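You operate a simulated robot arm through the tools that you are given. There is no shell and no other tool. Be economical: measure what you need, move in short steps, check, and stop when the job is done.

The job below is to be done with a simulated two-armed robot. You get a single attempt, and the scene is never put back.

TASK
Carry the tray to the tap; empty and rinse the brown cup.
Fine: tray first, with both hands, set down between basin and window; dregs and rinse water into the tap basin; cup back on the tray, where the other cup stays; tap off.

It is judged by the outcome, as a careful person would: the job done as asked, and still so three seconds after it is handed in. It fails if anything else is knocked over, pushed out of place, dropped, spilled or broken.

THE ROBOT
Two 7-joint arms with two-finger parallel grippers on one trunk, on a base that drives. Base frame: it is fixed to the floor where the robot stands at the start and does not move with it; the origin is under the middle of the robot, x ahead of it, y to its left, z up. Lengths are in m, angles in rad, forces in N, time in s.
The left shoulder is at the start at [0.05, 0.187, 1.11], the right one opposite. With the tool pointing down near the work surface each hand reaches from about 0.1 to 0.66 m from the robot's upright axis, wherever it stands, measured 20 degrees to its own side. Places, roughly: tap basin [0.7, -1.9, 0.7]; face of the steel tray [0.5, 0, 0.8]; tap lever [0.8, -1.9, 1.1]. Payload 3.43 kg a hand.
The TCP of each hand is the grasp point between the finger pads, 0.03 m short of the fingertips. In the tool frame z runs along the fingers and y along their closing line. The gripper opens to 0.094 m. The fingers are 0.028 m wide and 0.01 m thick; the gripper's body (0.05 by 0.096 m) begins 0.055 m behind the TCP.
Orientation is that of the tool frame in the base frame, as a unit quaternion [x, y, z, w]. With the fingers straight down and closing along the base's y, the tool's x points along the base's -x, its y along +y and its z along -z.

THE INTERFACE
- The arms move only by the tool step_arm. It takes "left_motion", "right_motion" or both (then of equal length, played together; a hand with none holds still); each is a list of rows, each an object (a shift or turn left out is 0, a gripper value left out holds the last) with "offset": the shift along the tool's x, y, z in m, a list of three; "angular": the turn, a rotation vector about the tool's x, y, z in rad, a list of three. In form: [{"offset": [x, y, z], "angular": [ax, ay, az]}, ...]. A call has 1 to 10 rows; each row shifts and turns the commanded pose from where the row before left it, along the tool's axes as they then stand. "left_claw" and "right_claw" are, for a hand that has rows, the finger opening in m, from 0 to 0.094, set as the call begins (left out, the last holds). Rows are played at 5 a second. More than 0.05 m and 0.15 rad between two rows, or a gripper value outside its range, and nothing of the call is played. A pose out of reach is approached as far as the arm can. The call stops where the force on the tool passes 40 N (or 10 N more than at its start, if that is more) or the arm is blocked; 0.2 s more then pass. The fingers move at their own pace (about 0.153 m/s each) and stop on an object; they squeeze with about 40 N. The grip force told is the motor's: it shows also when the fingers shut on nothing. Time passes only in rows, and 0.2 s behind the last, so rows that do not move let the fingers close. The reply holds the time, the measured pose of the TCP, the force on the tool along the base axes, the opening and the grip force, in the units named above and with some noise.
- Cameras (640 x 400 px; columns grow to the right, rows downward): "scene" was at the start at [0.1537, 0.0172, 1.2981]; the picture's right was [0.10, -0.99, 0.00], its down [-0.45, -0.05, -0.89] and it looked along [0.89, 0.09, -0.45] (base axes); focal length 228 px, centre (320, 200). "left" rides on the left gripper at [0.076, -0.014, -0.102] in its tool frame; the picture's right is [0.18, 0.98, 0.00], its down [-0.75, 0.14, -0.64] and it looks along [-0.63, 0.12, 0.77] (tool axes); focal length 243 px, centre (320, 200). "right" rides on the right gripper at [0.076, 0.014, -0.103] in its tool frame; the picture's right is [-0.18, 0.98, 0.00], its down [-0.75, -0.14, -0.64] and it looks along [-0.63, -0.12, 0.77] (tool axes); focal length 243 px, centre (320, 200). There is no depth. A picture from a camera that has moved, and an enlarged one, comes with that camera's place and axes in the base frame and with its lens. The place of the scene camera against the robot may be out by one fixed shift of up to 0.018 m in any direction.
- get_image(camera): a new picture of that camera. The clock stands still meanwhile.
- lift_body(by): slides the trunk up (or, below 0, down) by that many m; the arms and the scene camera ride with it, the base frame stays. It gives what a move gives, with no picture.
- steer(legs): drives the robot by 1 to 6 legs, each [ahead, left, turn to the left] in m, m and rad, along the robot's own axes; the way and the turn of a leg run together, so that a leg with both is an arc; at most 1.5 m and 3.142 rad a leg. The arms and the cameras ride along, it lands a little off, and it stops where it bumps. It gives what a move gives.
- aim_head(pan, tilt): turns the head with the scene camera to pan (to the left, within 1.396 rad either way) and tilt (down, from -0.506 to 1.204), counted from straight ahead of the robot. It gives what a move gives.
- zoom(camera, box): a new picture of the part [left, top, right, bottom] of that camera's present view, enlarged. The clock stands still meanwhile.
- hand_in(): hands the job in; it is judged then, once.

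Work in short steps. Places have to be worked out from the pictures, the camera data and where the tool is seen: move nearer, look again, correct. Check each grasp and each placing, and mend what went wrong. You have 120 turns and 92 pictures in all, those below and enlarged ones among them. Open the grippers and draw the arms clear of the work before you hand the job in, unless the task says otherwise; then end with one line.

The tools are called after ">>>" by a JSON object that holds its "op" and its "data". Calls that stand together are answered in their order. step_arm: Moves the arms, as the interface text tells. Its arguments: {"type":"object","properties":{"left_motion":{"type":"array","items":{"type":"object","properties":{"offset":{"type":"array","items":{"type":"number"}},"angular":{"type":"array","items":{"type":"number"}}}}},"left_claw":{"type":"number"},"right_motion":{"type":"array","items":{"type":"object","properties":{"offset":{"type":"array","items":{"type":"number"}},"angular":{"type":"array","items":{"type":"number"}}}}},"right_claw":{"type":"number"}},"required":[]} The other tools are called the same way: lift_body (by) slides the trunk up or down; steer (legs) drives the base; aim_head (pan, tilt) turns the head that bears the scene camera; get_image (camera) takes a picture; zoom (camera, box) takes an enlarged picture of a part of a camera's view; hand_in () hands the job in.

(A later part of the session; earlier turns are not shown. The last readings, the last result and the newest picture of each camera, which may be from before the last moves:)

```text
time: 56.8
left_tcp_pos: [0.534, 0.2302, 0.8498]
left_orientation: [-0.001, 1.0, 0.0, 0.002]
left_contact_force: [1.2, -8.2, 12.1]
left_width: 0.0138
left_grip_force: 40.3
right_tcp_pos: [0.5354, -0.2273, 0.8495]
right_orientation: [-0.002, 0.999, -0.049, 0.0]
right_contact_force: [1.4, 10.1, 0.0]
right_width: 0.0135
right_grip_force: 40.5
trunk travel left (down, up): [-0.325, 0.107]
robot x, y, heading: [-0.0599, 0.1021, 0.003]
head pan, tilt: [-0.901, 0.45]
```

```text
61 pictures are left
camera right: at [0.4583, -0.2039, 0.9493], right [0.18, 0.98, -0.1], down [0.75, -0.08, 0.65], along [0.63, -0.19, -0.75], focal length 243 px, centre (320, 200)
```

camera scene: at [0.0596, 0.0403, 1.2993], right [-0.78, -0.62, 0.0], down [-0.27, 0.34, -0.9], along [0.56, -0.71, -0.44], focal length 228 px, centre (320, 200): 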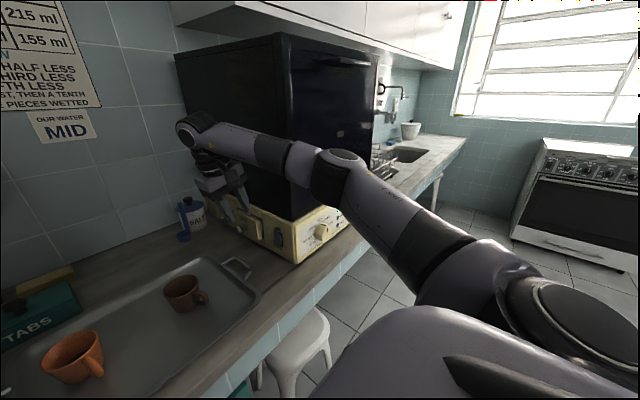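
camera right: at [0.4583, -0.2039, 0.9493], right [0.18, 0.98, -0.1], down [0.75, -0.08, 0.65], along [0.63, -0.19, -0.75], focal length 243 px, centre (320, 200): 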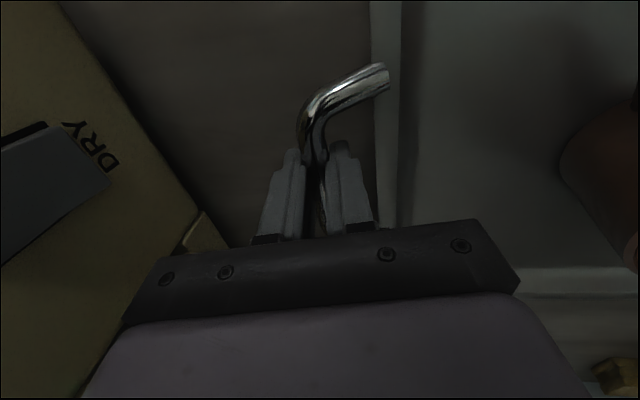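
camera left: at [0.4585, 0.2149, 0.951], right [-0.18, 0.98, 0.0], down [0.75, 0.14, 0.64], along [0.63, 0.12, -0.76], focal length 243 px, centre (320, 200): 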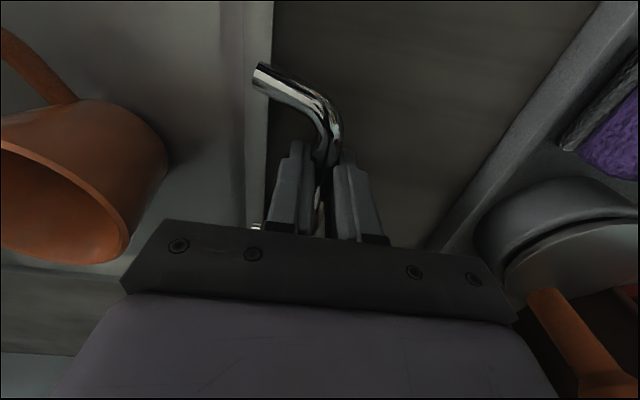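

Both bars gripped at 0.0137 m. I lift slowly by 4 cm, both hands together.

>>> {"op": "step_arm", "data": {"left_motion": [{"offset": [0, 0, -0.008]}, {"offset": [0, 0, -0.008]}, {"offset": [0, 0, -0.008]}, {"offset": [0, 0, -0.008]}, {"offset": [0, 0, -0.008]}, {}], "right_motion": [{"offset": [0, -0.0008, -0.008]}, {"offset": [0, -0.0008, -0.008]}, {"offset": [0, -0.0008, -0.008]}, {"offset": [0, -0.0008, -0.008]}, {"offset": [0, -0.0008, -0.008]}, {}]}}

>>> {"op": "aim_head", "data": {"pan": -0.15, "tilt": 0.6}}

>>> {"op": "get_image", "data": {"camera": "scene"}}

```text
time: 58.2
left_tcp_pos: [0.5343, 0.2307, 0.8867]
left_orientation: [0.0, 1.0, -0.002, -0.002]
left_contact_force: [-0.3, -19.5, -4.4]
left_width: 0.0135
left_grip_force: 40.0
right_tcp_pos: [0.5362, -0.2267, 0.8886]
right_orientation: [-0.002, 0.999, -0.048, 0.001]
right_contact_force: [0.5, 20.1, -3.8]
right_width: 0.0137
right_grip_force: 39.5
trunk travel left (down, up): [-0.325, 0.107]
robot x, y, heading: [-0.0628, 0.1046, -0.002]
head pan, tilt: [-0.901, 0.45]
```

```text
time: 59.3
left_tcp_pos: [0.5329, 0.23, 0.8872]
left_orientation: [0.0, 1.0, -0.002, -0.001]
left_contact_force: [-0.6, -21.0, -4.9]
left_width: 0.0135
left_grip_force: 39.7
right_tcp_pos: [0.5358, -0.227, 0.888]
right_orientation: [-0.002, 0.999, -0.048, 0.0]
right_contact_force: [-0.2, 20.0, -4.8]
right_width: 0.0136
right_grip_force: 39.8
trunk travel left (down, up): [-0.325, 0.107]
robot x, y, heading: [-0.0615, 0.1044, -0.002]
head pan, tilt: [-0.15, 0.6]
```

```text
60 pictures are left
camera scene: at [0.0903, 0.0989, 1.2857], right [-0.15, -0.99, 0.0], down [-0.56, 0.09, -0.82], along [0.81, -0.13, -0.57], focal length 228 px, centre (320, 200)
```

scene: 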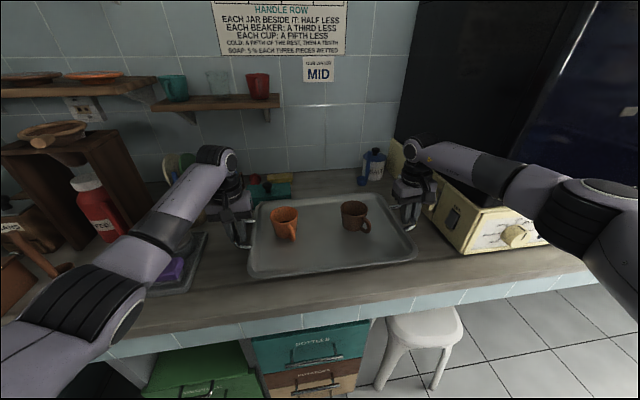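

The tray is up and level with both cups standing; about 1 kg in all. I ease the lateral strain and back away from the counter.

>>> {"op": "step_arm", "data": {"left_motion": [{"offset": [0, -0.0015, 0]}, {}], "right_motion": [{"offset": [0, 0.0015, 0]}, {}]}}

>>> {"op": "steer", "data": {"legs": [[-0.16, 0, 0], [-0.16, 0, 0]]}}

>>> {"op": "get_image", "data": {"camera": "scene"}}

```text
time: 59.9
left_tcp_pos: [0.5354, 0.2299, 0.8872]
left_orientation: [-0.002, 1.0, -0.001, -0.001]
left_contact_force: [-1.1, -14.5, -4.9]
left_width: 0.0136
left_grip_force: 39.7
right_tcp_pos: [0.535, -0.2265, 0.8886]
right_orientation: [0.001, 0.999, -0.05, 0.0]
right_contact_force: [0.7, 14.4, -5.1]
right_width: 0.0134
right_grip_force: 40.0
trunk travel left (down, up): [-0.325, 0.107]
robot x, y, heading: [-0.0623, 0.1032, -0.002]
head pan, tilt: [-0.15, 0.6]
```

```text
time: 62.3
left_tcp_pos: [0.2161, 0.2305, 0.8866]
left_orientation: [-0.002, 1.0, 0.0, 0.0]
left_contact_force: [0.0, -12.1, -5.9]
left_width: 0.0135
left_grip_force: 40.4
right_tcp_pos: [0.2158, -0.227, 0.8885]
right_orientation: [0.0, 0.999, -0.05, 0.001]
right_contact_force: [0.7, 12.7, -3.5]
right_width: 0.0136
right_grip_force: 40.4
trunk travel left (down, up): [-0.325, 0.107]
robot x, y, heading: [-0.3811, 0.1073, -0.002]
head pan, tilt: [-0.15, 0.6]
```

```text
59 pictures are left
camera scene: at [-0.2295, 0.0995, 1.2858], right [-0.15, -0.99, 0.0], down [-0.56, 0.09, -0.82], along [0.82, -0.12, -0.57], focal length 228 px, centre (320, 200)
```

scene: 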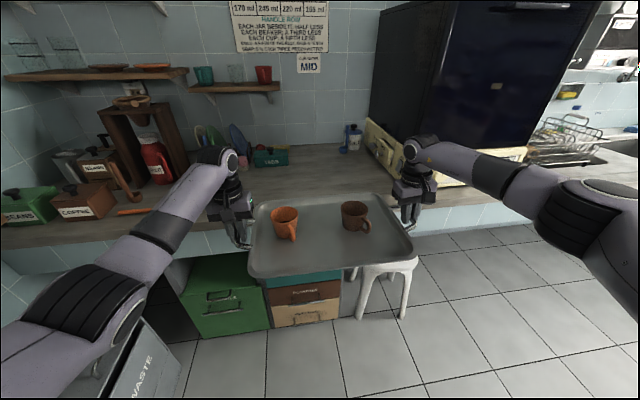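

Everything stays in place. I drive right in two legs along the free aisle (to y≈-1.7).

>>> {"op": "steer", "data": {"legs": [[0, -0.9, 0], [0, -0.9, 0.002]]}}

>>> {"op": "get_image", "data": {"camera": "scene"}}

```text
time: 71.4
left_tcp_pos: [0.236, -1.5462, 0.8864]
left_orientation: [-0.014, 1.0, 0.0, 0.0]
left_contact_force: [0.2, -1.0, -4.9]
left_width: 0.0133
left_grip_force: 40.3
right_tcp_pos: [0.2475, -2.0042, 0.8892]
right_orientation: [-0.014, 0.999, -0.05, 0.001]
right_contact_force: [0.6, 1.3, -4.2]
right_width: 0.0134
right_grip_force: 39.8
trunk travel left (down, up): [-0.325, 0.107]
robot x, y, heading: [-0.3556, -1.6858, 0.023]
head pan, tilt: [-0.15, 0.6]
```

```text
58 pictures are left
camera scene: at [-0.2058, -1.6899, 1.2857], right [-0.13, -0.99, 0.0], down [-0.56, 0.07, -0.82], along [0.82, -0.1, -0.57], focal length 228 px, centre (320, 200)
```

scene: 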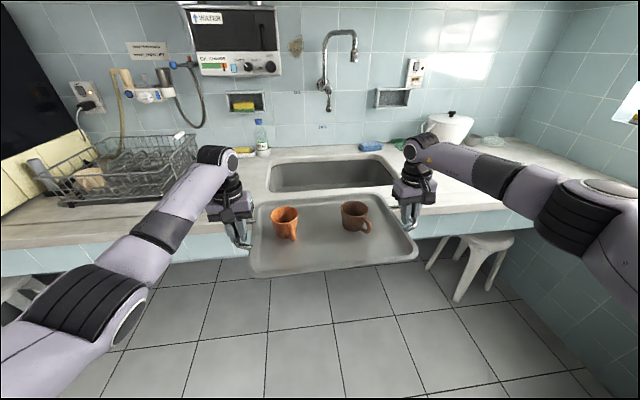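

All steady; the tap, basin and clear counter are in view. I go half-way forward, then right to y≈-2.1.

>>> {"op": "steer", "data": {"legs": [[0.17, 0, -0.023], [0, -0.43, 0]]}}

>>> {"op": "get_image", "data": {"camera": "scene"}}

```text
time: 74.9
left_tcp_pos: [0.4086, -1.9508, 0.8852]
left_orientation: [-0.006, 1.0, -0.001, -0.002]
left_contact_force: [0.2, -1.0, -4.6]
left_width: 0.0132
left_grip_force: 40.3
right_tcp_pos: [0.4136, -2.4083, 0.8864]
right_orientation: [-0.004, 0.999, -0.051, -0.001]
right_contact_force: [-0.7, 0.2, -4.9]
right_width: 0.0133
right_grip_force: 39.9
trunk travel left (down, up): [-0.325, 0.107]
robot x, y, heading: [-0.1814, -2.0804, 0.007]
head pan, tilt: [-0.15, 0.6]
stopped in leg 2: the robot was blocked; the commanded pose is now the measured one
```

```text
57 pictures are left
camera scene: at [-0.0335, -2.084, 1.2856], right [-0.14, -0.99, 0.0], down [-0.56, 0.08, -0.82], along [0.82, -0.12, -0.57], focal length 228 px, centre (320, 200)
```

scene: 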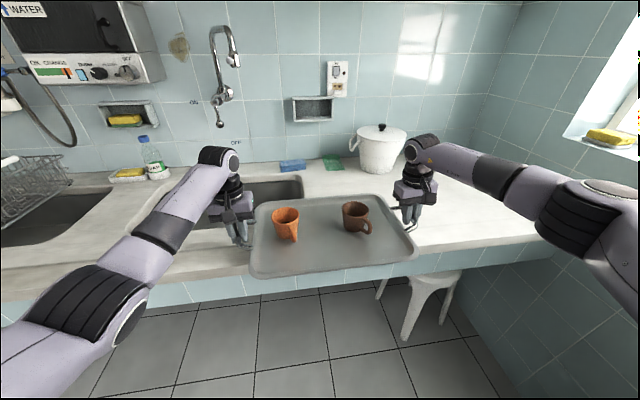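

Blocked by the stove corner at y≈-2.08. I ease off, go forward, and then gain the last bit to the right.

>>> {"op": "steer", "data": {"legs": [[0, 0.025, -0.007], [0.21, 0, 0], [0, -0.07, 0]]}}

>>> {"op": "get_image", "data": {"camera": "scene"}}

```text
time: 77.6
left_tcp_pos: [0.6237, -2.0015, 0.8868]
left_orientation: [-0.001, 1.0, 0.001, -0.001]
left_contact_force: [0.1, -0.7, -4.7]
left_width: 0.0132
left_grip_force: 40.3
right_tcp_pos: [0.6251, -2.4589, 0.8877]
right_orientation: [0.0, 0.999, -0.05, -0.001]
right_contact_force: [-0.7, 1.0, -4.4]
right_width: 0.0134
right_grip_force: 40.1
trunk travel left (down, up): [-0.325, 0.107]
robot x, y, heading: [0.0307, -2.1245, -0.001]
head pan, tilt: [-0.15, 0.6]
```

```text
56 pictures are left
camera scene: at [0.1801, -2.1307, 1.2857], right [-0.15, -0.99, 0.0], down [-0.56, 0.09, -0.82], along [0.82, -0.12, -0.57], focal length 228 px, centre (320, 200)
```

scene: 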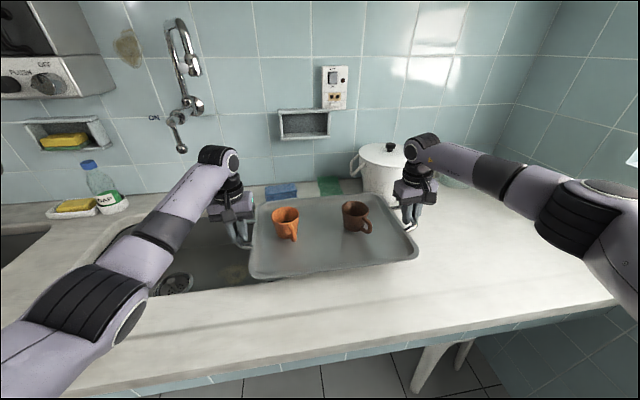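

In place; the tray must go by (-0.075,-0.155) to clear the basin edge at y≈-2.12. Both hands move together, level.

>>> {"op": "step_arm", "data": {"left_motion": [{"offset": [0.0125, -0.0258, 0]}, {"offset": [0.0125, -0.0258, 0]}, {"offset": [0.0125, -0.0258, 0]}, {"offset": [0.0125, -0.0258, 0]}, {"offset": [0.0125, -0.0258, 0]}, {"offset": [0.0125, -0.0258, 0]}, {}], "right_motion": [{"offset": [0.0125, -0.0257, 0.0026]}, {"offset": [0.0125, -0.0257, 0.0026]}, {"offset": [0.0125, -0.0257, 0.0026]}, {"offset": [0.0125, -0.0257, 0.0026]}, {"offset": [0.0125, -0.0257, 0.0026]}, {"offset": [0.0125, -0.0257, 0.0026]}, {}]}}

>>> {"op": "aim_head", "data": {"pan": -0.35, "tilt": 0.7}}

>>> {"op": "get_image", "data": {"camera": "scene"}}

```text
time: 79.0
left_tcp_pos: [0.5613, -2.1343, 0.8844]
left_orientation: [-0.01, 1.0, -0.002, 0.001]
left_contact_force: [-5.7, -7.6, -5.3]
left_width: 0.0139
left_grip_force: 39.9
right_tcp_pos: [0.5561, -2.5921, 0.886]
right_orientation: [-0.011, 0.999, -0.036, 0.003]
right_contact_force: [5.8, 8.4, -4.8]
right_width: 0.0143
right_grip_force: 40.6
trunk travel left (down, up): [-0.325, 0.107]
robot x, y, heading: [0.0278, -2.1202, 0.002]
head pan, tilt: [-0.15, 0.6]
stopped in row 7 (left hand): the force on the tool passed its limit (the readings are from after the stop); the commanded pose is now the measured one
```

```text
time: 79.7
left_tcp_pos: [0.5594, -2.1357, 0.8847]
left_orientation: [-0.012, 1.0, -0.002, 0.001]
left_contact_force: [-5.2, -18.5, -4.7]
left_width: 0.014
left_grip_force: 39.5
right_tcp_pos: [0.5556, -2.5933, 0.8867]
right_orientation: [-0.012, 0.999, -0.037, 0.003]
right_contact_force: [4.5, 16.8, -4.7]
right_width: 0.014
right_grip_force: 40.3
trunk travel left (down, up): [-0.325, 0.107]
robot x, y, heading: [0.0284, -2.1254, -0.002]
head pan, tilt: [-0.351, 0.7]
```

```text
55 pictures are left
camera scene: at [0.1723, -2.1463, 1.2771], right [-0.34, -0.94, 0.0], down [-0.61, 0.22, -0.76], along [0.72, -0.26, -0.64], focal length 228 px, centre (320, 200)
```

scene: 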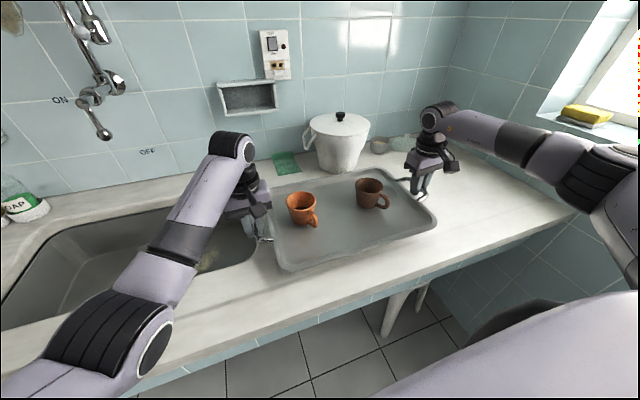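

Stopped from hands straining against each other, tray fine at centre y≈-2.364. I shift 2 cm more, relaxing the tension on the way.

>>> {"op": "step_arm", "data": {"left_motion": [{"offset": [0.001, -0.008, 0]}, {"offset": [0.001, -0.008, 0]}, {"offset": [0, -0.007, 0]}, {}], "right_motion": [{"offset": [0, -0.006, 0.0005]}, {"offset": [0, -0.007, 0.0005]}, {"offset": [0, -0.007, 0.0005]}, {}]}}

```text
time: 80.3
left_tcp_pos: [0.5623, -2.1326, 0.8747]
left_orientation: [-0.019, 1.0, 0.002, -0.002]
left_contact_force: [-6.5, -8.3, -4.3]
left_width: 0.0144
left_grip_force: 40.1
right_tcp_pos: [0.5566, -2.5896, 0.8867]
right_orientation: [-0.015, 0.999, -0.029, 0.004]
right_contact_force: [6.0, 8.1, -4.3]
right_width: 0.0146
right_grip_force: 39.5
right hand out of reach, approached as far as the arm can: row 2
trunk travel left (down, up): [-0.325, 0.107]
robot x, y, heading: [0.0281, -2.1247, -0.002]
head pan, tilt: [-0.351, 0.7]
stopped in row 2 (right hand): the force on the tool passed its limit (the readings are from after the stop); the commanded pose is now the measured one
```

The right arm is at its reach limit, so I level the tray and instead move the base 3.5 cm right (there was room to y≈-2.19).

>>> {"op": "step_arm", "data": {"left_motion": [{"offset": [0, 0, -0.006]}, {"offset": [0, 0, -0.005]}, {}], "right_motion": [{"offset": [0.003, 0.001, 0]}, {"offset": [0.002, 0.001, 0]}, {}]}}

>>> {"op": "steer", "data": {"legs": [[0, -0.035, 0]]}}

>>> {"op": "get_image", "data": {"camera": "scene"}}

```text
time: 81.1
left_tcp_pos: [0.5627, -2.131, 0.8844]
left_orientation: [-0.022, 1.0, 0.003, -0.004]
left_contact_force: [-5.3, -21.5, -4.3]
left_width: 0.015
left_grip_force: 40.1
right_tcp_pos: [0.5516, -2.5871, 0.8864]
right_orientation: [-0.018, 0.999, -0.028, 0.004]
right_contact_force: [5.0, 20.2, -3.9]
right_width: 0.015
right_grip_force: 40.2
trunk travel left (down, up): [-0.325, 0.107]
robot x, y, heading: [0.0302, -2.1218, -0.002]
head pan, tilt: [-0.351, 0.7]
```

```text
time: 81.9
left_tcp_pos: [0.5641, -2.1664, 0.8853]
left_orientation: [-0.022, 1.0, 0.002, -0.003]
left_contact_force: [-4.9, -21.8, -4.7]
left_width: 0.0151
left_grip_force: 39.8
right_tcp_pos: [0.552, -2.6237, 0.8847]
right_orientation: [-0.017, 0.999, -0.029, 0.003]
right_contact_force: [5.6, 21.2, -4.7]
right_width: 0.0148
right_grip_force: 40.2
trunk travel left (down, up): [-0.325, 0.107]
robot x, y, heading: [0.0291, -2.1606, -0.001]
head pan, tilt: [-0.351, 0.7]
```

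```text
54 pictures are left
camera scene: at [0.1723, -2.1818, 1.277], right [-0.35, -0.94, 0.0], down [-0.61, 0.22, -0.76], along [0.72, -0.26, -0.65], focal length 228 px, centre (320, 200)
```

scene: 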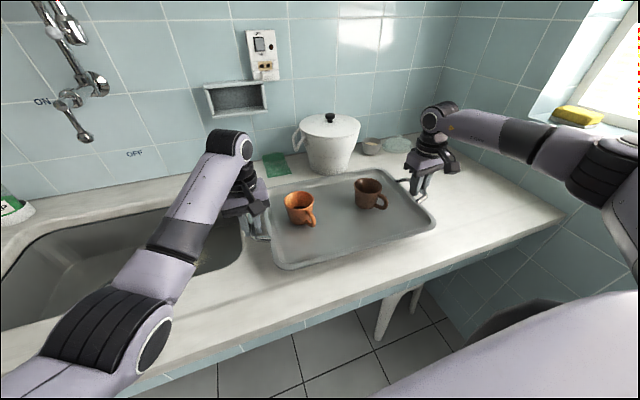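

The tray is over clear counter. I lower it gently, stopping on contact.

>>> {"op": "step_arm", "data": {"left_motion": [{"offset": [0, 0, 0.008]}, {"offset": [0, 0, 0.008]}, {"offset": [0, 0, 0.008]}, {"offset": [0, 0, 0.006]}, {}], "right_motion": [{"offset": [0, 0.0005, 0.008]}, {"offset": [0, 0.0005, 0.008]}, {"offset": [0, 0.0005, 0.008]}, {"offset": [0, 0.0005, 0.006]}, {}]}}

```text
time: 83.1
left_tcp_pos: [0.5689, -2.1614, 0.8594]
left_orientation: [-0.027, 1.0, 0.0, 0.002]
left_contact_force: [-5.9, -28.5, -5.0]
left_width: 0.0156
left_grip_force: 39.5
right_tcp_pos: [0.5523, -2.6183, 0.8573]
right_orientation: [-0.02, 0.999, -0.025, 0.003]
right_contact_force: [6.1, 28.8, -5.2]
right_width: 0.0154
right_grip_force: 39.9
trunk travel left (down, up): [-0.325, 0.107]
robot x, y, heading: [0.0278, -2.1539, -0.002]
head pan, tilt: [-0.351, 0.7]
```

Still airborne by ~1 cm, with tension growing; I relax it sideways and lower further.

>>> {"op": "step_arm", "data": {"left_motion": [{"offset": [0.002, -0.004, 0]}, {"offset": [0.002, -0.002, 0.003]}, {"offset": [0, 0, 0.003]}, {"offset": [0, 0, 0.003]}, {}], "right_motion": [{"offset": [0, 0.004, 0]}, {"offset": [0, 0.002, 0.003]}, {"offset": [0, 0, 0.003]}, {"offset": [0, 0, 0.003]}, {}]}}

```text
time: 84.3
left_tcp_pos: [0.5695, -2.1556, 0.8497]
left_orientation: [-0.035, 0.999, 0.004, 0.003]
left_contact_force: [-4.6, -33.9, 2.6]
left_width: 0.0163
left_grip_force: 40.1
right_tcp_pos: [0.5514, -2.6126, 0.8511]
right_orientation: [-0.019, 1.0, -0.024, 0.004]
right_contact_force: [9.1, 28.7, 7.3]
right_width: 0.0155
right_grip_force: 39.7
trunk travel left (down, up): [-0.325, 0.107]
robot x, y, heading: [0.032, -2.1616, -0.002]
head pan, tilt: [-0.351, 0.7]
```

Touchdown: forces turned upward at the original resting height. I open both hands moderately.

>>> {"op": "step_arm", "data": {"left_motion": [{}, {}], "right_motion": [{}, {}], "left_claw": 0.036, "right_claw": 0.036}}

>>> {"op": "get_image", "data": {"camera": "scene"}}

>>> {"op": "get_image", "data": {"camera": "left"}}

>>> {"op": "get_image", "data": {"camera": "right"}}

```text
time: 84.9
left_tcp_pos: [0.57, -2.1516, 0.8486]
left_orientation: [-0.038, 0.999, 0.011, 0.004]
left_contact_force: [-0.4, 0.0, -0.3]
left_width: 0.036
left_grip_force: 0.1
right_tcp_pos: [0.5505, -2.6177, 0.8479]
right_orientation: [-0.016, 0.999, -0.03, 0.002]
right_contact_force: [0.3, 0.7, 0.2]
right_width: 0.0358
right_grip_force: 0.0
trunk travel left (down, up): [-0.325, 0.107]
robot x, y, heading: [0.0276, -2.1609, -0.003]
head pan, tilt: [-0.351, 0.7]
```

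```text
53 pictures are left
camera scene: at [0.1713, -2.1808, 1.2772], right [-0.35, -0.94, 0.0], down [-0.6, 0.22, -0.77], along [0.72, -0.26, -0.64], focal length 228 px, centre (320, 200)
```

scene: 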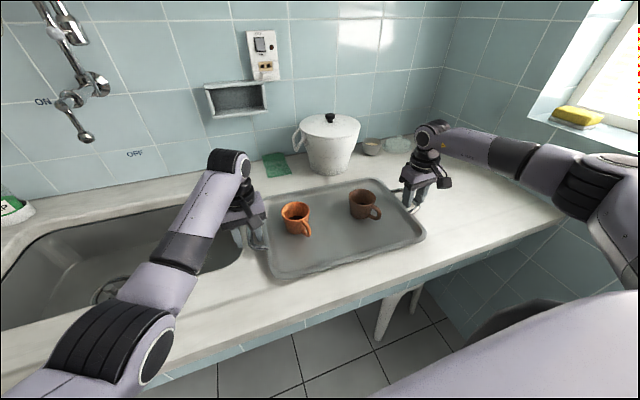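

```text
52 pictures are left
camera left: at [0.4949, -2.1754, 0.949], right [-0.26, 0.97, 0.02], down [0.74, 0.18, 0.65], along [0.62, 0.18, -0.76], focal length 243 px, centre (320, 200)
```

left: 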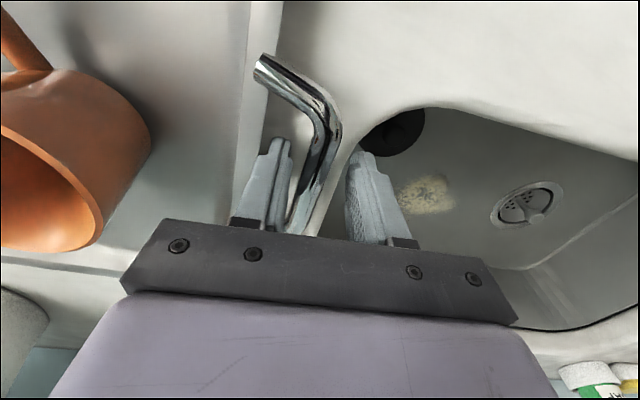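

```text
51 pictures are left
camera right: at [0.4724, -2.6018, 0.9484], right [0.15, 0.99, -0.06], down [0.75, -0.08, 0.65], along [0.64, -0.14, -0.76], focal length 243 px, centre (320, 200)
```

right: 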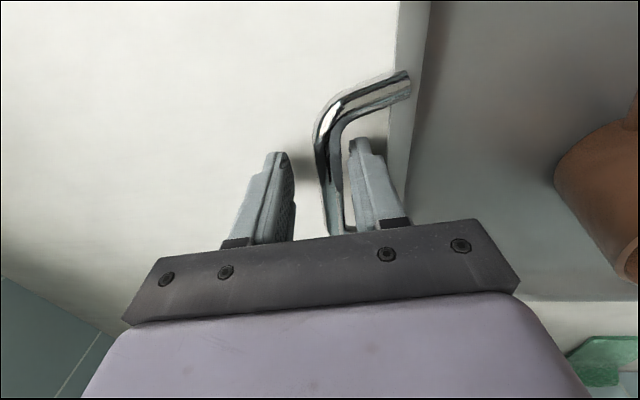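

Tray rests on the counter, both cups upright, both hands free. I raise both hands straight up.

>>> {"op": "step_arm", "data": {"left_motion": [{"offset": [0, 0, -0.03]}, {"offset": [0, 0, -0.04]}, {"offset": [0, 0, -0.04]}, {"offset": [0, 0, -0.04]}, {}], "right_motion": [{"offset": [0, 0, -0.03]}, {"offset": [0, 0, -0.04]}, {"offset": [0, 0, -0.04]}, {"offset": [0, 0, -0.04]}, {}]}}

>>> {"op": "get_image", "data": {"camera": "scene"}}

```text
time: 86.1
left_tcp_pos: [0.5605, -2.1751, 0.9952]
left_orientation: [-0.021, 1.0, 0.001, -0.002]
left_contact_force: [-0.2, -0.3, 1.3]
left_width: 0.0361
left_grip_force: 0.0
right_tcp_pos: [0.5495, -2.6087, 0.9975]
right_orientation: [-0.016, 0.999, -0.029, 0.005]
right_contact_force: [0.2, -0.2, 0.0]
right_width: 0.0361
right_grip_force: 0.0
trunk travel left (down, up): [-0.325, 0.107]
robot x, y, heading: [0.031, -2.1576, -0.001]
head pan, tilt: [-0.351, 0.7]
```

```text
50 pictures are left
camera scene: at [0.1716, -2.1807, 1.2772], right [-0.35, -0.94, 0.0], down [-0.6, 0.22, -0.76], along [0.72, -0.26, -0.64], focal length 228 px, centre (320, 200)
```

scene: 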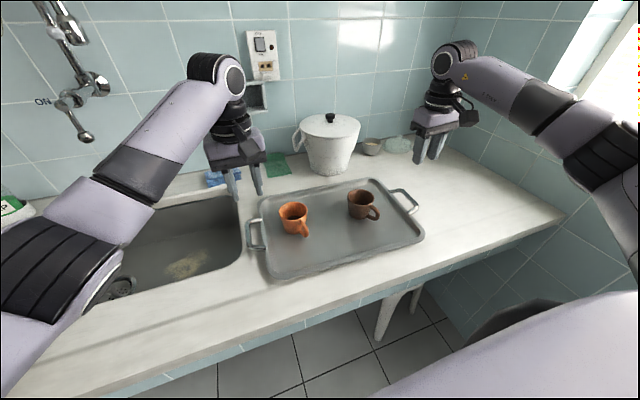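

The tray is well placed. Next the brown cup, at about [0.575,-2.455]: I square the right hand and bring its camera over it, moving the left hand out of the way.

>>> {"op": "step_arm", "data": {"left_motion": [{"angular": [0.002, -0.004, 0.042]}, {"offset": [0.035, 0.03, -0.01]}, {"offset": [0.035, 0.03, -0.01]}, {"offset": [0.035, 0.03, -0.01]}, {"offset": [0.02, 0.03, -0.01]}, {}], "right_motion": [{"angular": [-0.058, 0.01, 0.032]}, {"offset": [0.008, 0.0385, -0.006]}, {"offset": [0.008, 0.0385, -0.006]}, {"offset": [0.008, 0.0385, -0.006]}, {"offset": [0.006, 0.0385, -0.006]}, {}], "right_claw": 0.094}}

>>> {"op": "get_image", "data": {"camera": "right"}}

>>> {"op": "get_image", "data": {"camera": "scene"}}

```text
time: 87.5
left_tcp_pos: [0.4318, -2.0513, 1.0356]
left_orientation: [-0.001, 1.0, 0.0, -0.001]
left_contact_force: [0.4, -0.2, 0.2]
left_width: 0.036
left_grip_force: 0.1
right_tcp_pos: [0.5172, -2.4555, 1.021]
right_orientation: [0.0, 1.0, 0.0, -0.001]
right_contact_force: [-0.2, 0.1, -0.5]
right_width: 0.0939
right_grip_force: 0.1
trunk travel left (down, up): [-0.325, 0.107]
robot x, y, heading: [0.029, -2.1587, 0.0]
head pan, tilt: [-0.351, 0.7]
```

```text
49 pictures are left
camera right: at [0.4418, -2.4421, 1.122], right [0.18, 0.98, 0.0], down [0.76, -0.14, 0.64], along [0.63, -0.12, -0.77], focal length 243 px, centre (320, 200)
```

right: 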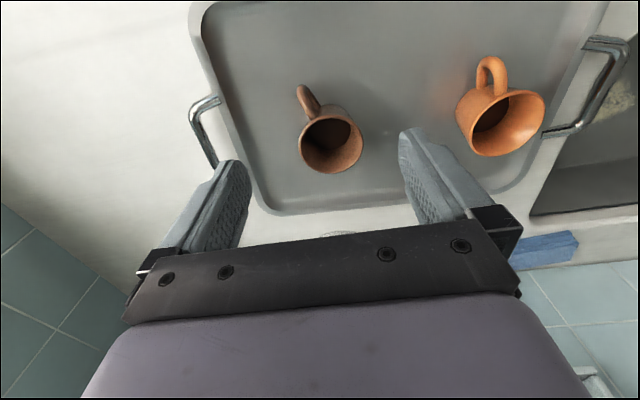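

```text
48 pictures are left
camera scene: at [0.1715, -2.1811, 1.2772], right [-0.35, -0.94, 0.0], down [-0.6, 0.22, -0.76], along [0.72, -0.26, -0.64], focal length 228 px, centre (320, 200)
```

scene: 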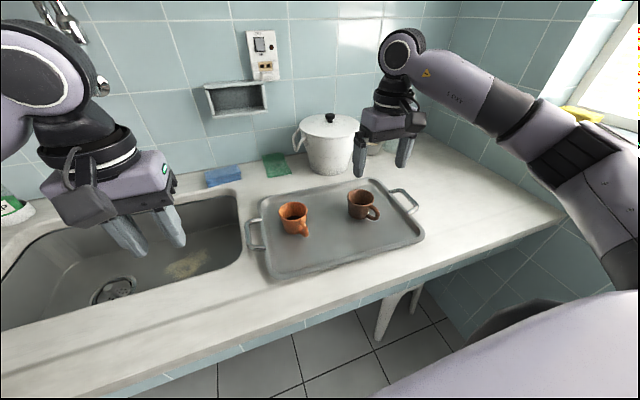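

Brown cup rim centre ≈[0.557,-2.452], radius ≈0.034, rim z≈0.895, handle toward the robot. Fingers closing along y will straddle it clear of the handle; I descend to just above and verify.

>>> {"op": "step_arm", "data": {"right_motion": [{"offset": [-0.02, 0.0015, 0.03]}, {"offset": [-0.02, 0.002, 0.04]}, {}]}}

>>> {"op": "get_image", "data": {"camera": "right"}}

```text
time: 88.3
left_tcp_pos: [0.431, -2.0523, 1.0375]
left_orientation: [0.0, 1.0, 0.0, 0.0]
left_contact_force: [0.0, 0.1, -0.1]
left_width: 0.036
left_grip_force: 0.1
right_tcp_pos: [0.559, -2.4518, 0.9517]
right_orientation: [-0.001, 1.0, 0.001, -0.001]
right_contact_force: [-0.1, 0.0, 0.0]
right_width: 0.094
right_grip_force: 0.0
trunk travel left (down, up): [-0.325, 0.107]
robot x, y, heading: [0.0301, -2.1561, 0.002]
head pan, tilt: [-0.351, 0.7]
```

```text
47 pictures are left
camera right: at [0.4823, -2.4379, 1.054], right [0.18, 0.98, 0.0], down [0.76, -0.14, 0.64], along [0.63, -0.12, -0.77], focal length 243 px, centre (320, 200)
```

right: 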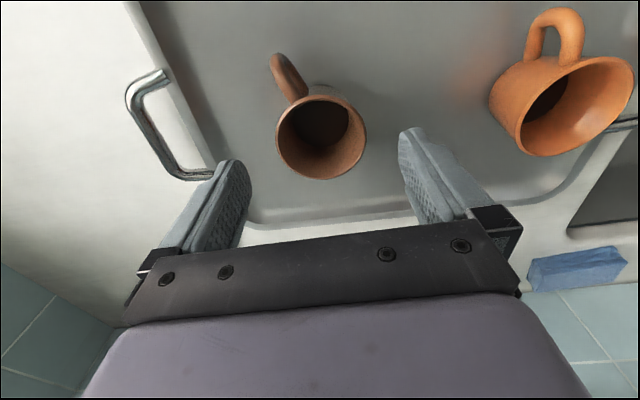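

Well aligned with the cup at [0.558,-2.452]. I descend to z≈0.872 and close.

>>> {"op": "step_arm", "data": {"right_motion": [{"offset": [0, 0, 0.03]}, {"offset": [0, 0, 0.03]}, {"offset": [0, 0, 0.018]}, {}]}}

>>> {"op": "step_arm", "data": {"right_motion": [{}, {}, {}], "right_claw": 0.03}}

>>> {"op": "get_image", "data": {"camera": "right"}}

>>> {"op": "zoom", "data": {"camera": "scene", "box": [240, 100, 480, 250]}}

```text
time: 89.3
left_tcp_pos: [0.4322, -2.0517, 1.0378]
left_orientation: [-0.001, 1.0, -0.001, 0.0]
left_contact_force: [-0.3, -0.1, 0.0]
left_width: 0.036
left_grip_force: 0.1
right_tcp_pos: [0.5601, -2.4526, 0.8723]
right_orientation: [0.0, 1.0, -0.001, -0.001]
right_contact_force: [-0.4, 0.4, 0.4]
right_width: 0.0939
right_grip_force: 0.0
trunk travel left (down, up): [-0.325, 0.107]
robot x, y, heading: [0.03, -2.1555, -0.007]
head pan, tilt: [-0.351, 0.7]
```

```text
time: 90.1
left_tcp_pos: [0.4325, -2.0523, 1.0369]
left_orientation: [-0.001, 1.0, 0.001, 0.0]
left_contact_force: [0.1, 0.6, 0.1]
left_width: 0.036
left_grip_force: 0.0
right_tcp_pos: [0.5603, -2.4508, 0.8723]
right_orientation: [-0.002, 1.0, 0.0, -0.002]
right_contact_force: [-0.2, -0.2, -0.4]
right_width: 0.0723
right_grip_force: 40.1
trunk travel left (down, up): [-0.325, 0.107]
robot x, y, heading: [0.0302, -2.1614, -0.002]
head pan, tilt: [-0.351, 0.7]
```

```text
46 pictures are left
camera right: at [0.4835, -2.4389, 0.9747], right [0.18, 0.98, 0.0], down [0.76, -0.14, 0.64], along [0.63, -0.12, -0.77], focal length 243 px, centre (320, 200)
```

right: 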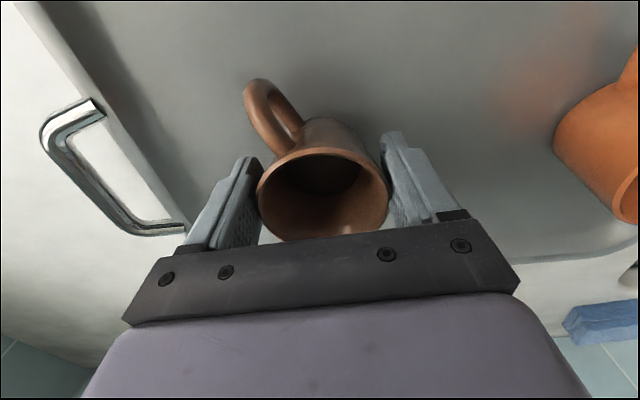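

```text
2.67 times, centred on (360, 175) of scene
camera zoom: at [0.1716, -2.1809, 1.2772], right [-0.35, -0.94, 0.0], down [-0.6, 0.22, -0.76], along [0.72, -0.26, -0.64], focal length 607 px, centre (213, 267)
```

zoom: 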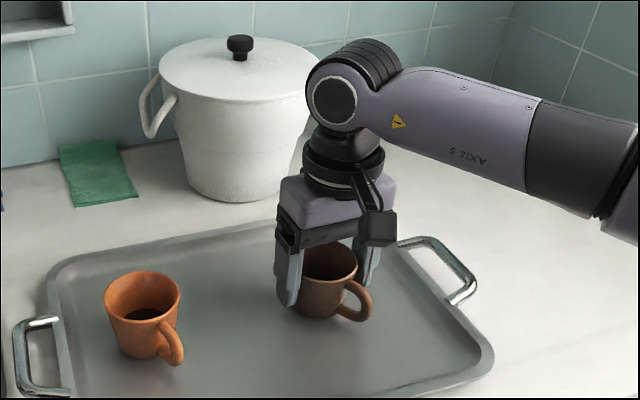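

The brown cup is firmly gripped. I lift it straight up 15 cm.

>>> {"op": "step_arm", "data": {"right_motion": [{"offset": [0, 0, -0.025]}, {"offset": [0, 0, -0.035]}, {"offset": [0, 0, -0.035]}, {"offset": [0, 0, -0.035]}, {"offset": [0, 0, -0.02]}, {}]}}

>>> {"op": "get_image", "data": {"camera": "scene"}}

```text
time: 91.5
left_tcp_pos: [0.4324, -2.0521, 1.0359]
left_orientation: [-0.001, 1.0, 0.001, 0.001]
left_contact_force: [0.5, 0.7, 0.2]
left_width: 0.0359
left_grip_force: 0.1
right_tcp_pos: [0.5609, -2.4521, 1.0234]
right_orientation: [-0.001, 1.0, 0.0, 0.0]
right_contact_force: [-0.2, 0.1, -1.3]
right_width: 0.0726
right_grip_force: 39.6
trunk travel left (down, up): [-0.325, 0.107]
robot x, y, heading: [0.0323, -2.1603, -0.002]
head pan, tilt: [-0.351, 0.7]
```

```text
44 pictures are left
camera scene: at [0.1716, -2.1809, 1.2772], right [-0.35, -0.94, 0.0], down [-0.6, 0.22, -0.76], along [0.72, -0.26, -0.64], focal length 228 px, centre (320, 200)
```

scene: 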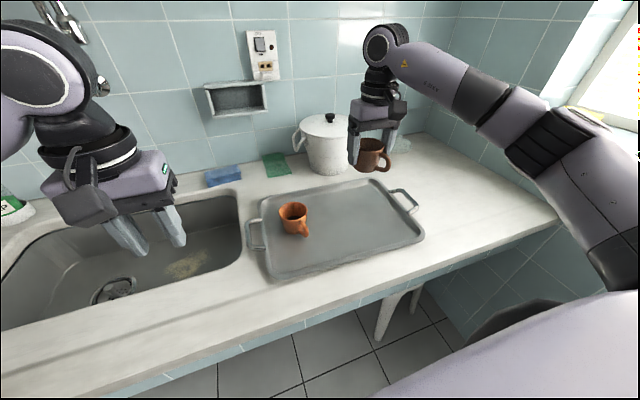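

Cup held clear. I drive the base 0.3 m left to stand before the tap and study the tap.

>>> {"op": "steer", "data": {"legs": [[0, 0.3, 0]]}}

>>> {"op": "aim_head", "data": {"pan": -0.1, "tilt": 0.25}}

>>> {"op": "get_image", "data": {"camera": "scene"}}

```text
time: 93.6
left_tcp_pos: [0.4331, -1.752, 1.0371]
left_orientation: [-0.001, 1.0, 0.0, 0.001]
left_contact_force: [0.4, 0.2, 0.5]
left_width: 0.0359
left_grip_force: 0.0
right_tcp_pos: [0.5616, -2.1514, 1.0235]
right_orientation: [0.0, 1.0, 0.0, -0.001]
right_contact_force: [-0.4, -0.3, -1.1]
right_width: 0.0728
right_grip_force: 39.6
trunk travel left (down, up): [-0.325, 0.107]
robot x, y, heading: [0.0312, -1.8607, -0.004]
head pan, tilt: [-0.351, 0.7]
```

```text
time: 94.5
left_tcp_pos: [0.4341, -1.753, 1.0362]
left_orientation: [0.0, 1.0, 0.001, 0.0]
left_contact_force: [-0.8, -0.4, 0.0]
left_width: 0.0358
left_grip_force: 0.0
right_tcp_pos: [0.5611, -2.1512, 1.0241]
right_orientation: [0.001, 1.0, 0.0, -0.001]
right_contact_force: [-0.4, 0.0, -1.8]
right_width: 0.0723
right_grip_force: 39.8
trunk travel left (down, up): [-0.325, 0.107]
robot x, y, heading: [0.0268, -1.8593, 0.0]
head pan, tilt: [-0.099, 0.25]
```

```text
43 pictures are left
camera scene: at [0.1854, -1.8614, 1.3179], right [-0.1, -0.99, 0.0], down [-0.25, 0.03, -0.97], along [0.96, -0.1, -0.25], focal length 228 px, centre (320, 200)
```

scene: 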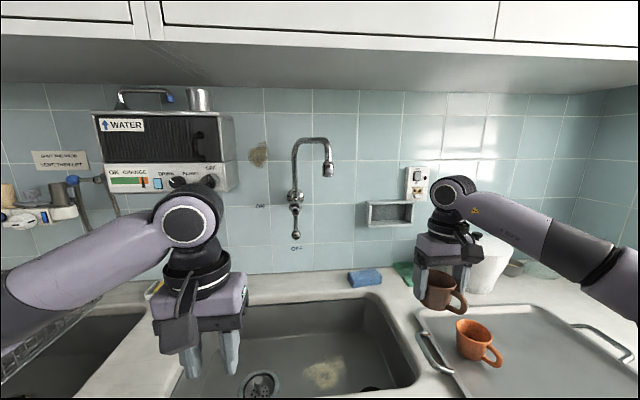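

>>> {"op": "zoom", "data": {"camera": "scene", "box": [230, 120, 360, 260]}}

>>> {"op": "zoom", "data": {"camera": "scene", "box": [20, 80, 240, 230]}}

```text
2.86 times, centred on (295, 190) of scene
camera zoom: at [0.1854, -1.8614, 1.3179], right [-0.1, -0.99, 0.0], down [-0.25, 0.03, -0.97], along [0.96, -0.1, -0.25], focal length 650 px, centre (391, 229)
```

zoom: 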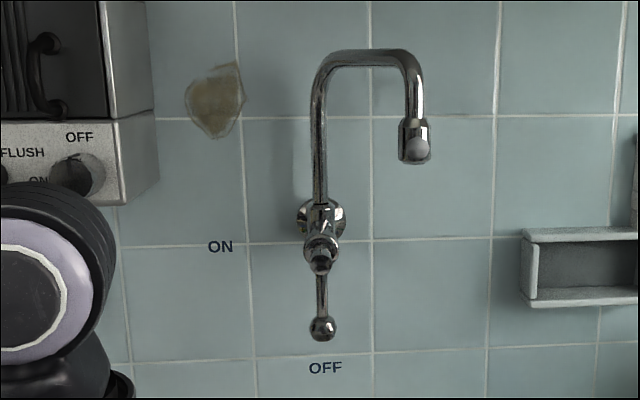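

```text
2.67 times, centred on (130, 155) of scene
camera zoom: at [0.1854, -1.8614, 1.3179], right [-0.1, -0.99, 0.0], down [-0.25, 0.03, -0.97], along [0.96, -0.1, -0.25], focal length 607 px, centre (827, 320)
```

zoom: 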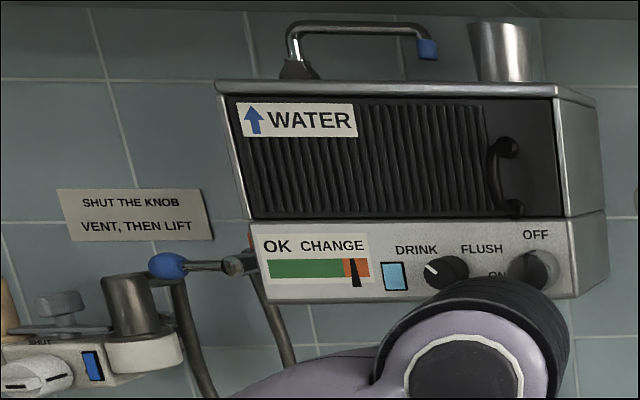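

Tap read: lever ball hanging (OFF) at ≈[0.807,-1.855,1.055], pivot z≈1.14, ON at its left; spout tip ≈[0.80,-1.95,1.23]. First the dregs: I bring the cup upright over the basin.

>>> {"op": "step_arm", "data": {"right_motion": [{"offset": [-0.014, 0.03, 0]}, {"offset": [-0.014, 0.03, 0]}, {"offset": [-0.014, 0.03, 0]}, {"offset": [-0.014, 0.03, 0]}, {"offset": [-0.014, 0.03, 0]}, {"offset": [-0.012, 0.025, 0]}, {}]}}

>>> {"op": "aim_head", "data": {"pan": -0.1, "tilt": 0.5}}

>>> {"op": "get_image", "data": {"camera": "scene"}}

```text
time: 96.1
left_tcp_pos: [0.4339, -1.7528, 1.0354]
left_orientation: [0.0, 1.0, 0.001, 0.0]
left_contact_force: [0.2, -0.3, -0.3]
left_width: 0.036
left_grip_force: 0.0
right_tcp_pos: [0.6422, -1.9788, 1.0229]
right_orientation: [-0.001, 1.0, 0.0, 0.0]
right_contact_force: [0.4, -0.2, -1.7]
right_width: 0.0722
right_grip_force: 39.9
trunk travel left (down, up): [-0.325, 0.107]
robot x, y, heading: [0.0326, -1.8605, 0.003]
head pan, tilt: [-0.099, 0.25]
```

```text
time: 96.8
left_tcp_pos: [0.4331, -1.7538, 1.0358]
left_orientation: [-0.001, 1.0, 0.001, 0.0]
left_contact_force: [0.1, -0.5, -0.4]
left_width: 0.0361
left_grip_force: 0.0
right_tcp_pos: [0.6417, -1.9797, 1.0224]
right_orientation: [0.0, 1.0, 0.001, -0.001]
right_contact_force: [0.4, 0.6, -2.4]
right_width: 0.0722
right_grip_force: 39.6
trunk travel left (down, up): [-0.325, 0.107]
robot x, y, heading: [0.0317, -1.8599, 0.002]
head pan, tilt: [-0.099, 0.499]
```

```text
40 pictures are left
camera scene: at [0.183, -1.8611, 1.295], right [-0.1, -0.99, 0.0], down [-0.48, 0.05, -0.88], along [0.87, -0.09, -0.48], focal length 228 px, centre (320, 200)
```

scene: 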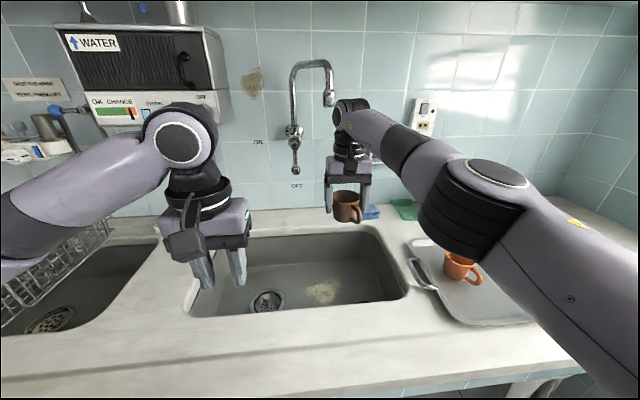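

The cup is upright above the basin. I pitch it forward step by step while advancing toward x≈0.71.

>>> {"op": "step_arm", "data": {"right_motion": [{"offset": [-0.011, 0, 0], "angular": [0, -0.15, 0]}, {"offset": [-0.0109, 0, 0.0016], "angular": [0, -0.15, 0]}, {"offset": [-0.0105, 0, 0.0033], "angular": [0, -0.15, 0]}, {"offset": [-0.0099, 0, 0.0048], "angular": [0, -0.15, 0]}, {"offset": [-0.0091, 0, 0.0062], "angular": [0, -0.15, 0]}, {"offset": [-0.008, 0, 0.0075], "angular": [0, -0.15, 0]}, {}]}}

>>> {"op": "step_arm", "data": {"right_motion": [{"angular": [0, -0.15, 0]}, {"angular": [0, -0.15, 0]}, {"angular": [0, -0.15, 0]}, {"angular": [0, -0.15, 0]}, {"angular": [0, -0.15, 0]}, {}]}}

>>> {"op": "get_image", "data": {"camera": "scene"}}

```text
time: 98.5
left_tcp_pos: [0.4345, -1.753, 1.0365]
left_orientation: [-0.001, 1.0, 0.0, -0.001]
left_contact_force: [-0.6, 1.0, 0.1]
left_width: 0.0361
left_grip_force: 0.0
right_tcp_pos: [0.7112, -1.9773, 1.0242]
right_orientation: [0.0, 0.901, 0.0, 0.435]
right_contact_force: [0.4, -0.9, -1.9]
right_width: 0.0723
right_grip_force: 40.5
trunk travel left (down, up): [-0.325, 0.107]
robot x, y, heading: [0.0277, -1.8597, -0.001]
head pan, tilt: [-0.099, 0.499]
```

```text
time: 99.8
left_tcp_pos: [0.4331, -1.7529, 1.0358]
left_orientation: [-0.001, 1.0, 0.001, -0.001]
left_contact_force: [-0.7, 0.2, 0.3]
left_width: 0.0357
left_grip_force: 0.1
right_tcp_pos: [0.7079, -1.94, 1.0494]
right_orientation: [0.01, 0.687, -0.008, 0.727]
right_contact_force: [0.1, -0.7, -2.0]
right_width: 0.0724
right_grip_force: 40.5
right hand out of reach, approached as far as the arm can: row 4, 5
trunk travel left (down, up): [-0.325, 0.107]
robot x, y, heading: [0.0284, -1.861, 0.002]
head pan, tilt: [-0.099, 0.499]
```

```text
39 pictures are left
camera scene: at [0.1836, -1.8619, 1.2948], right [-0.1, -0.99, 0.0], down [-0.48, 0.05, -0.88], along [0.87, -0.09, -0.48], focal length 228 px, centre (320, 200)
```

scene: 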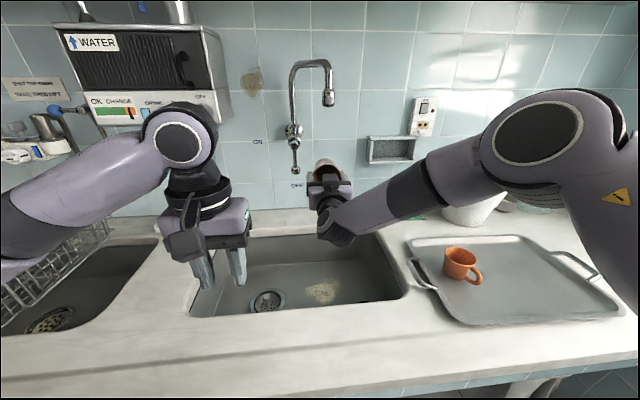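

The cup is at 93° tilt, wrist at its limit. I zoom to see whether the dregs ran out.

>>> {"op": "zoom", "data": {"camera": "scene", "box": [250, 130, 410, 310]}}

>>> {"op": "get_image", "data": {"camera": "right"}}

```text
2.22 times, centred on (330, 220) of scene
camera zoom: at [0.1836, -1.8619, 1.2948], right [-0.1, -0.99, 0.0], down [-0.48, 0.05, -0.88], along [0.87, -0.09, -0.48], focal length 506 px, centre (298, 156)
```

zoom: 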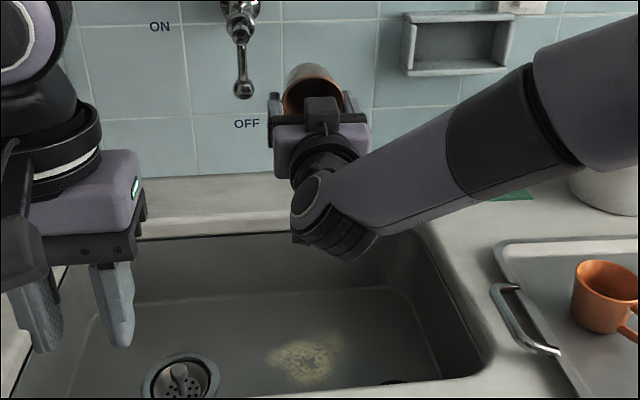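

```text
37 pictures are left
camera right: at [0.6091, -1.9243, 0.9668], right [0.01, 0.98, 0.19], down [-0.69, -0.13, 0.71], along [0.73, -0.14, 0.67], focal length 243 px, centre (320, 200)
```

right: 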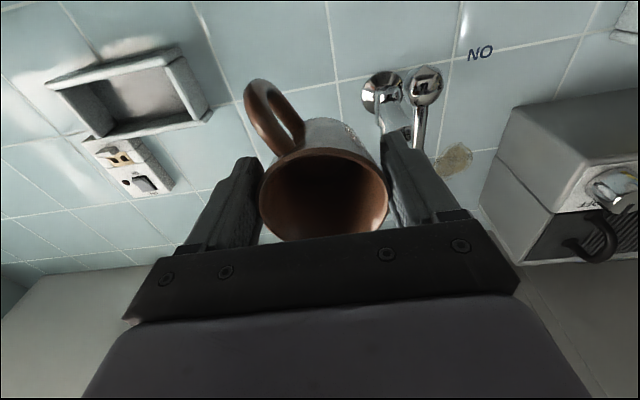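

To tilt further I lower the trunk (so the forearm slopes upward), then raise the hand back with more pitch.

>>> {"op": "lift_body", "data": {"by": -0.1}}

>>> {"op": "step_arm", "data": {"right_motion": [{"offset": [-0.025, 0, 0], "angular": [0, -0.08, 0]}, {"offset": [-0.025, 0, 0], "angular": [0, -0.08, 0]}, {"offset": [-0.025, 0, 0], "angular": [0, -0.08, 0]}, {"offset": [-0.02, 0, 0], "angular": [0, -0.08, 0]}, {}]}}

>>> {"op": "get_image", "data": {"camera": "scene"}}

```text
time: 101.2
left_tcp_pos: [0.433, -1.7531, 0.9366]
left_orientation: [-0.001, 1.0, 0.0, 0.0]
left_contact_force: [0.8, -0.1, 0.0]
left_width: 0.0359
left_grip_force: 0.1
right_tcp_pos: [0.7067, -1.9394, 0.9508]
right_orientation: [0.009, 0.687, -0.008, 0.727]
right_contact_force: [0.2, -0.5, -1.6]
right_width: 0.0721
right_grip_force: 40.0
trunk travel left (down, up): [-0.225, 0.207]
robot x, y, heading: [0.0275, -1.8569, -0.004]
head pan, tilt: [-0.099, 0.499]
```

```text
time: 102.4
left_tcp_pos: [0.4334, -1.7529, 0.937]
left_orientation: [-0.001, 1.0, 0.0, 0.0]
left_contact_force: [0.4, 0.0, -0.1]
left_width: 0.0359
left_grip_force: 0.1
right_tcp_pos: [0.6763, -1.9012, 1.0655]
right_orientation: [0.01, 0.564, -0.01, 0.826]
right_contact_force: [-0.1, 0.0, -1.9]
right_width: 0.0722
right_grip_force: 40.0
right hand out of reach, approached as far as the arm can: row 1, 2, 3, 4
trunk travel left (down, up): [-0.225, 0.207]
robot x, y, heading: [0.0323, -1.8575, -0.004]
head pan, tilt: [-0.099, 0.499]
```

```text
36 pictures are left
camera scene: at [0.183, -1.861, 1.1949], right [-0.1, -0.99, 0.0], down [-0.48, 0.05, -0.88], along [0.87, -0.09, -0.48], focal length 228 px, centre (320, 200)
```

scene: 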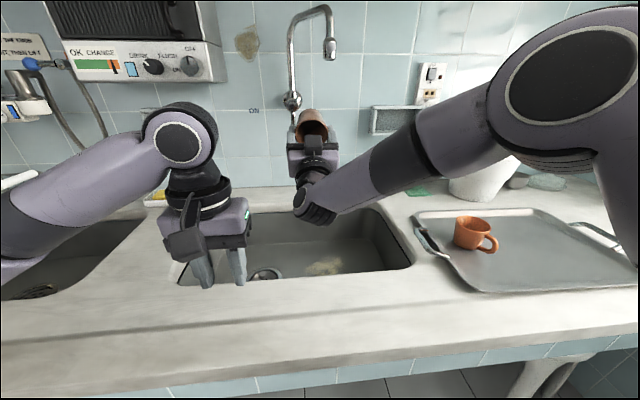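

Now at 111° tilt. I push a little further the same way and hold so it drains fully.

>>> {"op": "lift_body", "data": {"by": -0.08}}

>>> {"op": "step_arm", "data": {"right_motion": [{"offset": [-0.02, -0.006, 0.008], "angular": [0, -0.08, 0]}, {"offset": [-0.02, -0.006, 0.008], "angular": [0, -0.08, 0]}, {"offset": [-0.015, -0.006, 0.008], "angular": [0, -0.08, 0]}, {}, {}, {}, {}, {}]}}

>>> {"op": "get_image", "data": {"camera": "scene"}}

```text
time: 103.5
left_tcp_pos: [0.4319, -1.7521, 0.8574]
left_orientation: [-0.001, 1.0, 0.0, 0.001]
left_contact_force: [0.3, -0.5, -0.4]
left_width: 0.0358
left_grip_force: 0.0
right_tcp_pos: [0.6767, -1.9021, 0.9857]
right_orientation: [0.01, 0.563, -0.011, 0.826]
right_contact_force: [0.3, 0.5, -1.3]
right_width: 0.0722
right_grip_force: 40.1
trunk travel left (down, up): [-0.145, 0.287]
robot x, y, heading: [0.0318, -1.8615, 0.0]
head pan, tilt: [-0.099, 0.499]
```

```text
time: 105.3
left_tcp_pos: [0.4329, -1.7525, 0.8556]
left_orientation: [-0.001, 1.0, 0.001, 0.0]
left_contact_force: [0.3, -0.2, -0.1]
left_width: 0.0358
left_grip_force: 0.0
right_tcp_pos: [0.6464, -1.8812, 1.0706]
right_orientation: [0.013, 0.464, -0.014, 0.885]
right_contact_force: [0.4, 0.3, -1.3]
right_width: 0.0725
right_grip_force: 40.1
right hand out of reach, approached as far as the arm can: row 1, 2, 3
trunk travel left (down, up): [-0.145, 0.287]
robot x, y, heading: [0.0334, -1.8604, 0.0]
head pan, tilt: [-0.099, 0.499]
```

```text
35 pictures are left
camera scene: at [0.183, -1.861, 1.1149], right [-0.1, -0.99, 0.0], down [-0.48, 0.05, -0.88], along [0.87, -0.09, -0.48], focal length 228 px, centre (320, 200)
```

scene: 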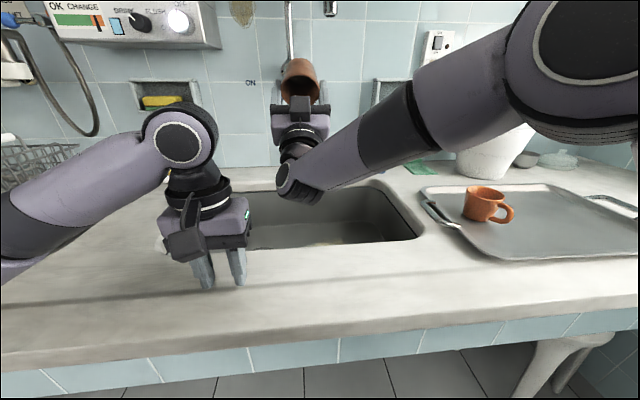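

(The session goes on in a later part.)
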